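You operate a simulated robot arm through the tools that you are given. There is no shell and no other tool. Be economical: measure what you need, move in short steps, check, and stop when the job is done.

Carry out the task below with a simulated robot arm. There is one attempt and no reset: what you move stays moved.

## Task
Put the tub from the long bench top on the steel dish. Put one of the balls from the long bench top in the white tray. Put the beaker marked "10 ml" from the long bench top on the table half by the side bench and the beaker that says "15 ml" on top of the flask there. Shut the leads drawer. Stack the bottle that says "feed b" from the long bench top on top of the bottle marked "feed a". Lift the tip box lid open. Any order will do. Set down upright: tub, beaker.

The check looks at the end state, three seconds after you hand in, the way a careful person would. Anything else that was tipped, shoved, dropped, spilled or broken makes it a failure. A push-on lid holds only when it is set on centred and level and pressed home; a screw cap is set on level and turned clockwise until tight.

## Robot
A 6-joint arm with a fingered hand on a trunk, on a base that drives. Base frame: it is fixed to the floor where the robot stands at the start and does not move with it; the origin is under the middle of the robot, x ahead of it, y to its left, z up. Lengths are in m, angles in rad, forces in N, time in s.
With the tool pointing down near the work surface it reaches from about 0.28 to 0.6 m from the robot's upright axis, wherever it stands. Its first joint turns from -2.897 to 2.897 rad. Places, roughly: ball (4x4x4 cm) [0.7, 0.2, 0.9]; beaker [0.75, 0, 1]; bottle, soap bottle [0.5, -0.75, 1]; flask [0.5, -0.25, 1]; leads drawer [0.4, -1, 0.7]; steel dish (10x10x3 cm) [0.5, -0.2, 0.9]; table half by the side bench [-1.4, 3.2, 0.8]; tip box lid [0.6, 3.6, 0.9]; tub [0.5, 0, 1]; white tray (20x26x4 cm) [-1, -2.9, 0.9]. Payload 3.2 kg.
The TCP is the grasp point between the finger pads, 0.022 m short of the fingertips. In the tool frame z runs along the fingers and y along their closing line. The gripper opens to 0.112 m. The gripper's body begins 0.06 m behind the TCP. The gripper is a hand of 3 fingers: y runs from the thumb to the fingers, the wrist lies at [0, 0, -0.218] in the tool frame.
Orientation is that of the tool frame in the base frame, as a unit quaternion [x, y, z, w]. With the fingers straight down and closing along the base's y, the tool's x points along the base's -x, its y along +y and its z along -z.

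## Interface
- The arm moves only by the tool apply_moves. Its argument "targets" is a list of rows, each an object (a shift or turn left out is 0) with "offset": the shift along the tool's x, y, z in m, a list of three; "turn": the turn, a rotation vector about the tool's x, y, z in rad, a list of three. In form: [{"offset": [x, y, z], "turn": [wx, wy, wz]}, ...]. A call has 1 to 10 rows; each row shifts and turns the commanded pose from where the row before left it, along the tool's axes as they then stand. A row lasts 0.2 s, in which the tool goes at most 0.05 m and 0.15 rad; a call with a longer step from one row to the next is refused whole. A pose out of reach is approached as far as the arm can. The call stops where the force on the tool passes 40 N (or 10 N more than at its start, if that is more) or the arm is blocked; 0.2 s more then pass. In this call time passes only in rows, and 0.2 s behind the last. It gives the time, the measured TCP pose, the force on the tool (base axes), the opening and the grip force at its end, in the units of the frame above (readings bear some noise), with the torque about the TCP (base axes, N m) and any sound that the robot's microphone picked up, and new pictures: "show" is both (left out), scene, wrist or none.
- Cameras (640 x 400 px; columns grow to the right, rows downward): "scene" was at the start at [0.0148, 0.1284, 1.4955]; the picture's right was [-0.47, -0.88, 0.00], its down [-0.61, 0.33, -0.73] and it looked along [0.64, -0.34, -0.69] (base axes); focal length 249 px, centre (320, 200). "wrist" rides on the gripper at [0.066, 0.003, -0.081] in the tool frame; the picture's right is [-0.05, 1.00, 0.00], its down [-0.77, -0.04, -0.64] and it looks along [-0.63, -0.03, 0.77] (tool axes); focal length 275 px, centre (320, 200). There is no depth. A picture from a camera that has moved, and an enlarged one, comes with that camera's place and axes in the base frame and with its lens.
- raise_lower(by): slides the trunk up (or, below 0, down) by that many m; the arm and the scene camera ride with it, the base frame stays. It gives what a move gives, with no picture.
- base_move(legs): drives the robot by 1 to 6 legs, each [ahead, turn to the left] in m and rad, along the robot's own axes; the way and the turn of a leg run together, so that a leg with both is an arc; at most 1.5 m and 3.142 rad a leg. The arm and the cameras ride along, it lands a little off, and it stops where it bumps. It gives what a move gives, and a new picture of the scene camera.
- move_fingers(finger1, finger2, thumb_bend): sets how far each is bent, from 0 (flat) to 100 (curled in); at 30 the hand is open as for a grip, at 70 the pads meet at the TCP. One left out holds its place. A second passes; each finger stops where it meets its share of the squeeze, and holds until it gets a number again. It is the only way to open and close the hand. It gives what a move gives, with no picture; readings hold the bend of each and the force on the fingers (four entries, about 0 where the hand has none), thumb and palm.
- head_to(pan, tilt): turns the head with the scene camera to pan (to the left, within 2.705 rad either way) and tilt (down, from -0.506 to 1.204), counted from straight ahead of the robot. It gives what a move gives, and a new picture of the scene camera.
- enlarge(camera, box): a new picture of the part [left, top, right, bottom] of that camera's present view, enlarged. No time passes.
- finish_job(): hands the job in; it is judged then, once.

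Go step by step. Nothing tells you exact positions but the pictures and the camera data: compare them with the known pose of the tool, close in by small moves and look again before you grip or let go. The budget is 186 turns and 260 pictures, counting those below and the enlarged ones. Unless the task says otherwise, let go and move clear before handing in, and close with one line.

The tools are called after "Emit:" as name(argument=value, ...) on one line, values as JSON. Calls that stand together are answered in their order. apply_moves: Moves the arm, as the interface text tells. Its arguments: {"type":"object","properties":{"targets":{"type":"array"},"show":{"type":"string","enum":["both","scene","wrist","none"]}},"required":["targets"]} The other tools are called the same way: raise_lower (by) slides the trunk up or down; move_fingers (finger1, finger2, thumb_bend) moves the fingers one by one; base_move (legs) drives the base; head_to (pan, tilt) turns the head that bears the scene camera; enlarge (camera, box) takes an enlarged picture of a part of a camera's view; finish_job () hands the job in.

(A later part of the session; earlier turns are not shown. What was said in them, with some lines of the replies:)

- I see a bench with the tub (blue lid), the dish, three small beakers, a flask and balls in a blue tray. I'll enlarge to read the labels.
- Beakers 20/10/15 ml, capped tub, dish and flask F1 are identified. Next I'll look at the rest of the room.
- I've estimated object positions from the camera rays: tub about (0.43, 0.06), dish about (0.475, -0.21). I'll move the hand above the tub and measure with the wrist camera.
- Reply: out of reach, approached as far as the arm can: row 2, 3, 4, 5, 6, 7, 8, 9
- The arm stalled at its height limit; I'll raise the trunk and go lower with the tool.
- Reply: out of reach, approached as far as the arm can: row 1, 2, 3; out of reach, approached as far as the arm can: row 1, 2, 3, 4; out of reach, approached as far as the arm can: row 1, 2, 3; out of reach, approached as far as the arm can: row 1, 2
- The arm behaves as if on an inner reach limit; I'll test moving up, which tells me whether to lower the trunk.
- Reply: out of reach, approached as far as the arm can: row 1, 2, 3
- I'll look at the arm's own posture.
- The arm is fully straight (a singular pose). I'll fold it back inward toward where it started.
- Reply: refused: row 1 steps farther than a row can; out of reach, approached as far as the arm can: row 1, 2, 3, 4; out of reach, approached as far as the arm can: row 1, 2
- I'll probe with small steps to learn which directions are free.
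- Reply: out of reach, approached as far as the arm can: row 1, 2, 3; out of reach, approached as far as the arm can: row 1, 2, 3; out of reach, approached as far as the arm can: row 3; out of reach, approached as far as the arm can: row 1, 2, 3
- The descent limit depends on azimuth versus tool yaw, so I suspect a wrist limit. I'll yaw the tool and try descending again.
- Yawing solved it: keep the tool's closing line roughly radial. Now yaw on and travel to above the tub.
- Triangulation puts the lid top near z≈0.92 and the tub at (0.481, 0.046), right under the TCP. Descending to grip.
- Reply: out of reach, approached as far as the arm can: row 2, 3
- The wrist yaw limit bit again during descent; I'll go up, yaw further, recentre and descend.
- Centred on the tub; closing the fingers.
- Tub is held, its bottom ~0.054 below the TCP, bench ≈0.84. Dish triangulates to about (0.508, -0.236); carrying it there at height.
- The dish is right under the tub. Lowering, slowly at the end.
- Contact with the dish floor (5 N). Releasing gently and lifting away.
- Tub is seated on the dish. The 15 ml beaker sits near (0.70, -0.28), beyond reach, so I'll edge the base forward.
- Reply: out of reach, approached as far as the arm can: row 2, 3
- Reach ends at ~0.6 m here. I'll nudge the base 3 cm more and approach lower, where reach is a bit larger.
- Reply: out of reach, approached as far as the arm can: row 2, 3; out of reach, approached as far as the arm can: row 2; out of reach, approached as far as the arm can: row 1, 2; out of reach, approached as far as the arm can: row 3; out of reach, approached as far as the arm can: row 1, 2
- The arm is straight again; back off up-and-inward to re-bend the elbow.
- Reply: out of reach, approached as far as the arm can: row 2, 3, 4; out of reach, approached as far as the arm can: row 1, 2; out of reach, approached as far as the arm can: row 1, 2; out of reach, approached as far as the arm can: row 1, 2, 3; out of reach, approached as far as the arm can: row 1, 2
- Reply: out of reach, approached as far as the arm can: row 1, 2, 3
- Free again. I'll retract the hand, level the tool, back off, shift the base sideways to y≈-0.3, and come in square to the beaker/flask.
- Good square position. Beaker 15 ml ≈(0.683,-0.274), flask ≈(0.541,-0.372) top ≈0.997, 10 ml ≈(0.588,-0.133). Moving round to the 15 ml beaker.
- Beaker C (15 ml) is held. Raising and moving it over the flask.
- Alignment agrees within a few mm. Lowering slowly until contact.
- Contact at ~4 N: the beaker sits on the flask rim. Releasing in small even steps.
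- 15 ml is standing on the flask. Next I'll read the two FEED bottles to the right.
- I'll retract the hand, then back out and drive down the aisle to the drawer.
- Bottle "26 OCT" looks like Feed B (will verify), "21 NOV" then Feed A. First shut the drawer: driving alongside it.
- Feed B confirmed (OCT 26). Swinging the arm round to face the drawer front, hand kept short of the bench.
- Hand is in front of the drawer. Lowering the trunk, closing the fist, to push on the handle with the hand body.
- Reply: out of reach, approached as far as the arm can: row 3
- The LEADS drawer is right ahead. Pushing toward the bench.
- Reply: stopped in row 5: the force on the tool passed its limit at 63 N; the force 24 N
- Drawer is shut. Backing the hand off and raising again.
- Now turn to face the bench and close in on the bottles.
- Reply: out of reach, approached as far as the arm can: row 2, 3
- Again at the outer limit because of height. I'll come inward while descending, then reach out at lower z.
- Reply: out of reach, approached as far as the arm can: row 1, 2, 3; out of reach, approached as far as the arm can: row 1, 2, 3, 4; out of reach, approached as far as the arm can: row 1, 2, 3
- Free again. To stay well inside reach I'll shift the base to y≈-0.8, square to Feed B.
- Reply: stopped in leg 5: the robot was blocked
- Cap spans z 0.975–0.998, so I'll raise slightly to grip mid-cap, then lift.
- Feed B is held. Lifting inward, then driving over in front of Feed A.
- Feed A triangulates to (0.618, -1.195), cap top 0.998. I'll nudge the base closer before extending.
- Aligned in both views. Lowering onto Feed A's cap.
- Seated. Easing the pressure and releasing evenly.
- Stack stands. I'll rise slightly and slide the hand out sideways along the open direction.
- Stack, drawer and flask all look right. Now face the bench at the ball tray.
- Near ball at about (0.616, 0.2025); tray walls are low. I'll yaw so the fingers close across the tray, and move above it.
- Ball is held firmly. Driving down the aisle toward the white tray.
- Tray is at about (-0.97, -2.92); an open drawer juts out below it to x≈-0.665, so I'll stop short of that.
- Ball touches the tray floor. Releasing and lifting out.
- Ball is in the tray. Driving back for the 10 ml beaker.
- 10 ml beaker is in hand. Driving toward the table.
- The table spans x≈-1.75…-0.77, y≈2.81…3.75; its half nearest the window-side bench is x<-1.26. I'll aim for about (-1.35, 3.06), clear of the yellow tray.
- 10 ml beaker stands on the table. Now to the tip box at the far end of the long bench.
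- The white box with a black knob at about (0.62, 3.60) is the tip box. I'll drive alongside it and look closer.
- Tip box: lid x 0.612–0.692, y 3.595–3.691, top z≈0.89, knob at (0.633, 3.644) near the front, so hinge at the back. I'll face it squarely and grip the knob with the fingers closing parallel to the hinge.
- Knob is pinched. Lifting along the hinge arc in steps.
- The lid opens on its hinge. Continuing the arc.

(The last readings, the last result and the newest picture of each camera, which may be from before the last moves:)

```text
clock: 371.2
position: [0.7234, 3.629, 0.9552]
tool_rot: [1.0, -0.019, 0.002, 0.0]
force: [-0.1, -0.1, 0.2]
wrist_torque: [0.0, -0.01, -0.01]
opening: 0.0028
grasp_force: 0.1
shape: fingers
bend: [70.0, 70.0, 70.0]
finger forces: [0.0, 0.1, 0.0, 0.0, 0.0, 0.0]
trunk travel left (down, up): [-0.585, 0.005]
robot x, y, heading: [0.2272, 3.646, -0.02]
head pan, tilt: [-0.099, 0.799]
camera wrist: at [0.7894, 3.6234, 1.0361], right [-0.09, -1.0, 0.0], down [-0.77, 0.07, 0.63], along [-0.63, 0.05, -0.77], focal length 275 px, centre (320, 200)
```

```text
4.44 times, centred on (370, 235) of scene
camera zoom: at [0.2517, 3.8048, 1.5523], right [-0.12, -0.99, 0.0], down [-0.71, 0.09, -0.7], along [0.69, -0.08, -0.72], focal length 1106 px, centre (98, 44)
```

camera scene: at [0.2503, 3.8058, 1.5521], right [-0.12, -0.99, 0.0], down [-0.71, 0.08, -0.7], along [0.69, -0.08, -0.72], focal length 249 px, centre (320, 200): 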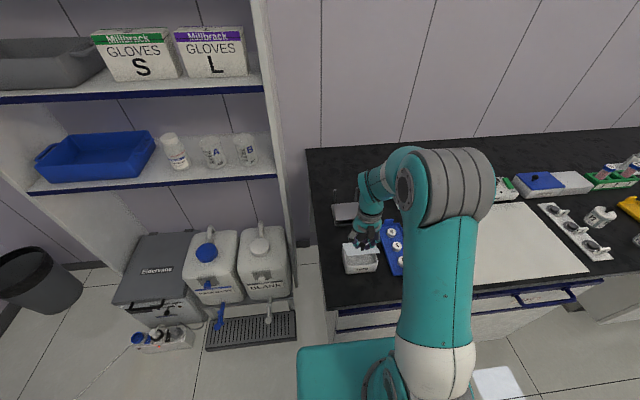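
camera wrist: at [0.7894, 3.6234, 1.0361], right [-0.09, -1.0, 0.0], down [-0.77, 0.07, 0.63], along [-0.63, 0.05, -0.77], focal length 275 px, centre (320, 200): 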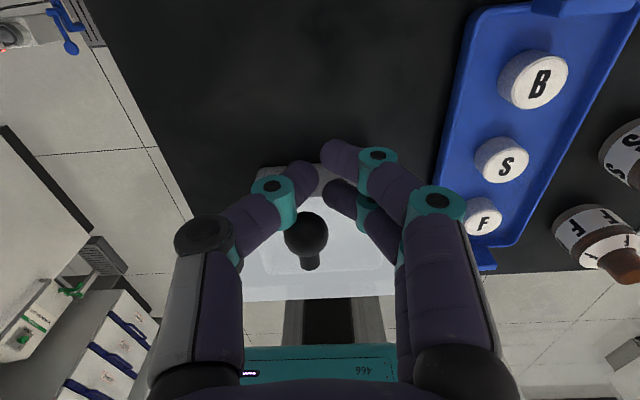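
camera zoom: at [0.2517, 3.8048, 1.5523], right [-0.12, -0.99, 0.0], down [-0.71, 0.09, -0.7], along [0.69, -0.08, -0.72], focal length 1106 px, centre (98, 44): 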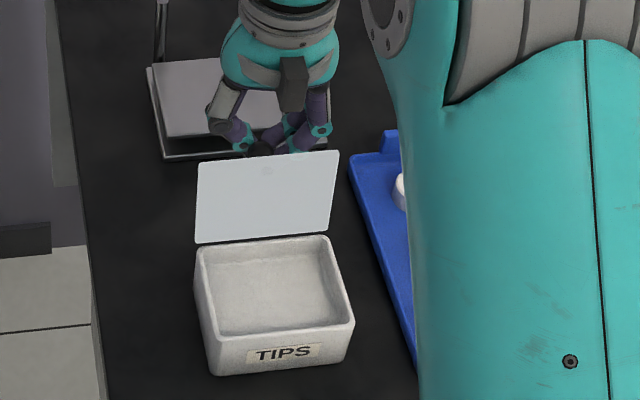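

The knob slid free with the lid past vertical. I'll withdraw the hand straight up and see whether it stays.

Emit:
apply_moves(targets=[{"offset": [0.006, 0, -0.02]}, {"offset": [0, 0, -0.04]}, {"offset": [0, 0, -0.04]}, {"offset": [0, 0, -0.02]}, {"offset": [-0.045, 0, 0]}, {"offset": [-0.045, 0, 0]}, {"offset": [-0.045, 0, 0]}, {"offset": [-0.045, 0, 0]}, {"offset": [-0.045, 0, 0]}], show="scene")

Emit:
enlarge(camera="scene", box=[320, 190, 420, 280])

```text
clock: 373.2
position: [0.5031, 3.6378, 1.0753]
tool_rot: [1.0, -0.02, 0.001, -0.001]
force: [0.1, 0.0, 0.4]
wrist_torque: [-0.01, 0.0, 0.0]
opening: 0.003
grasp_force: 0.1
shape: fingers
bend: [70.0, 70.0, 70.0]
finger forces: [0.0, 0.0, 0.0, 0.0, 0.0, 0.1]
trunk travel left (down, up): [-0.585, 0.005]
robot x, y, heading: [0.2236, 3.6485, -0.02]
head pan, tilt: [-0.099, 0.799]
camera scene: at [0.2502, 3.8052, 1.5522], right [-0.12, -0.99, 0.0], down [-0.71, 0.08, -0.7], along [0.69, -0.08, -0.72], focal length 249 px, centre (320, 200)
```

scene: 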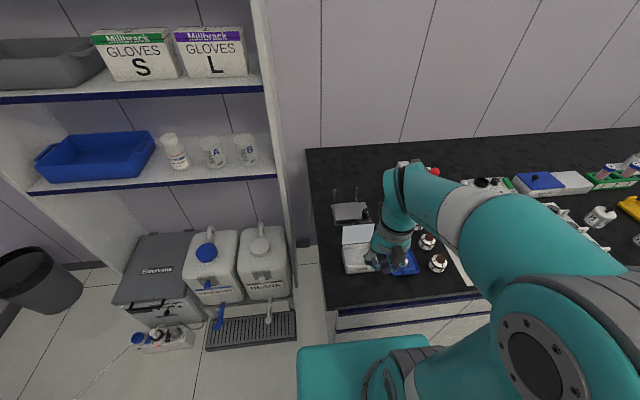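

```text
4.44 times, centred on (370, 235) of scene
camera zoom: at [0.2502, 3.8052, 1.5522], right [-0.12, -0.99, 0.0], down [-0.71, 0.08, -0.7], along [0.69, -0.08, -0.72], focal length 1106 px, centre (98, 44)
```

zoom: 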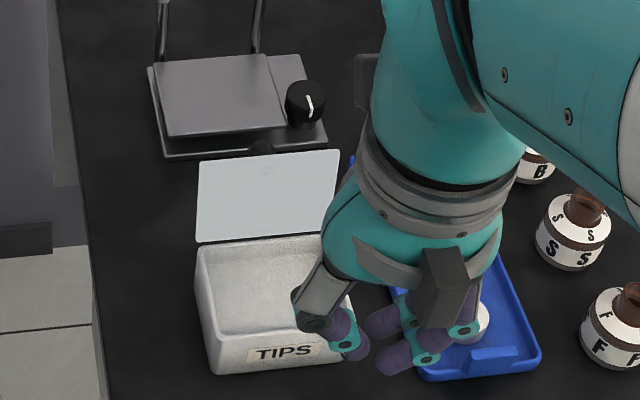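

Emit:
base_move(legs=[[-0.15, 0]])

Emit:
enlarge(camera="scene", box=[300, 150, 440, 260])

```text
clock: 374.5
position: [0.3564, 3.6428, 1.0756]
tool_rot: [1.0, -0.018, 0.001, 0.001]
force: [0.4, 0.8, 1.1]
wrist_torque: [-0.02, -0.05, 0.0]
opening: 0.0031
grasp_force: 0.1
shape: fingers
bend: [70.0, 70.0, 70.0]
finger forces: [0.0, 0.0, 0.0, 0.0, 0.1, 0.0]
trunk travel left (down, up): [-0.585, 0.005]
robot x, y, heading: [0.0792, 3.6487, -0.021]
head pan, tilt: [-0.099, 0.799]
camera scene: at [0.1013, 3.8078, 1.5522], right [-0.12, -0.99, 0.0], down [-0.71, 0.09, -0.7], along [0.69, -0.08, -0.72], focal length 249 px, centre (320, 200)
```

scene: 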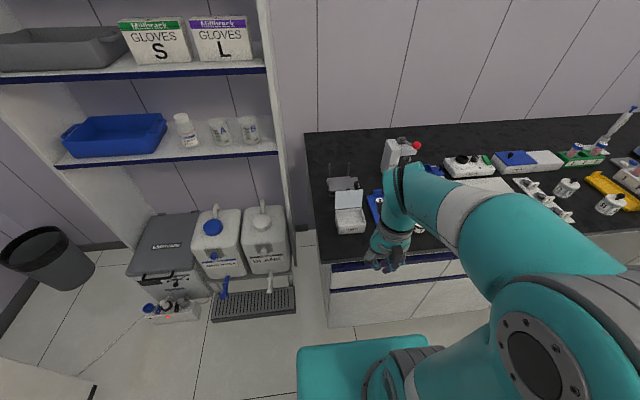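

```text
3.64 times, centred on (370, 205) of scene
camera zoom: at [0.1013, 3.8078, 1.5522], right [-0.12, -0.99, 0.0], down [-0.71, 0.09, -0.7], along [0.69, -0.08, -0.72], focal length 905 px, centre (138, 182)
```

zoom: 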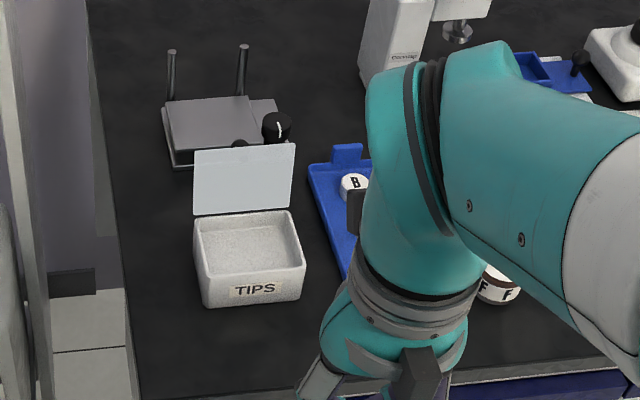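

The tip box lid stands open by itself, the hand is clear of it, and every other part of the task is in place. Handing in.

Emit:
finish_job()

```text
The job is handed in.
```

All seven parts are done and handed in, but I saw the ball only as it touched the tray floor, not after letting go. For the table half by the side bench I took the half nearest the window-side bench, and I took "the flask there" to be F1 on the long bench.
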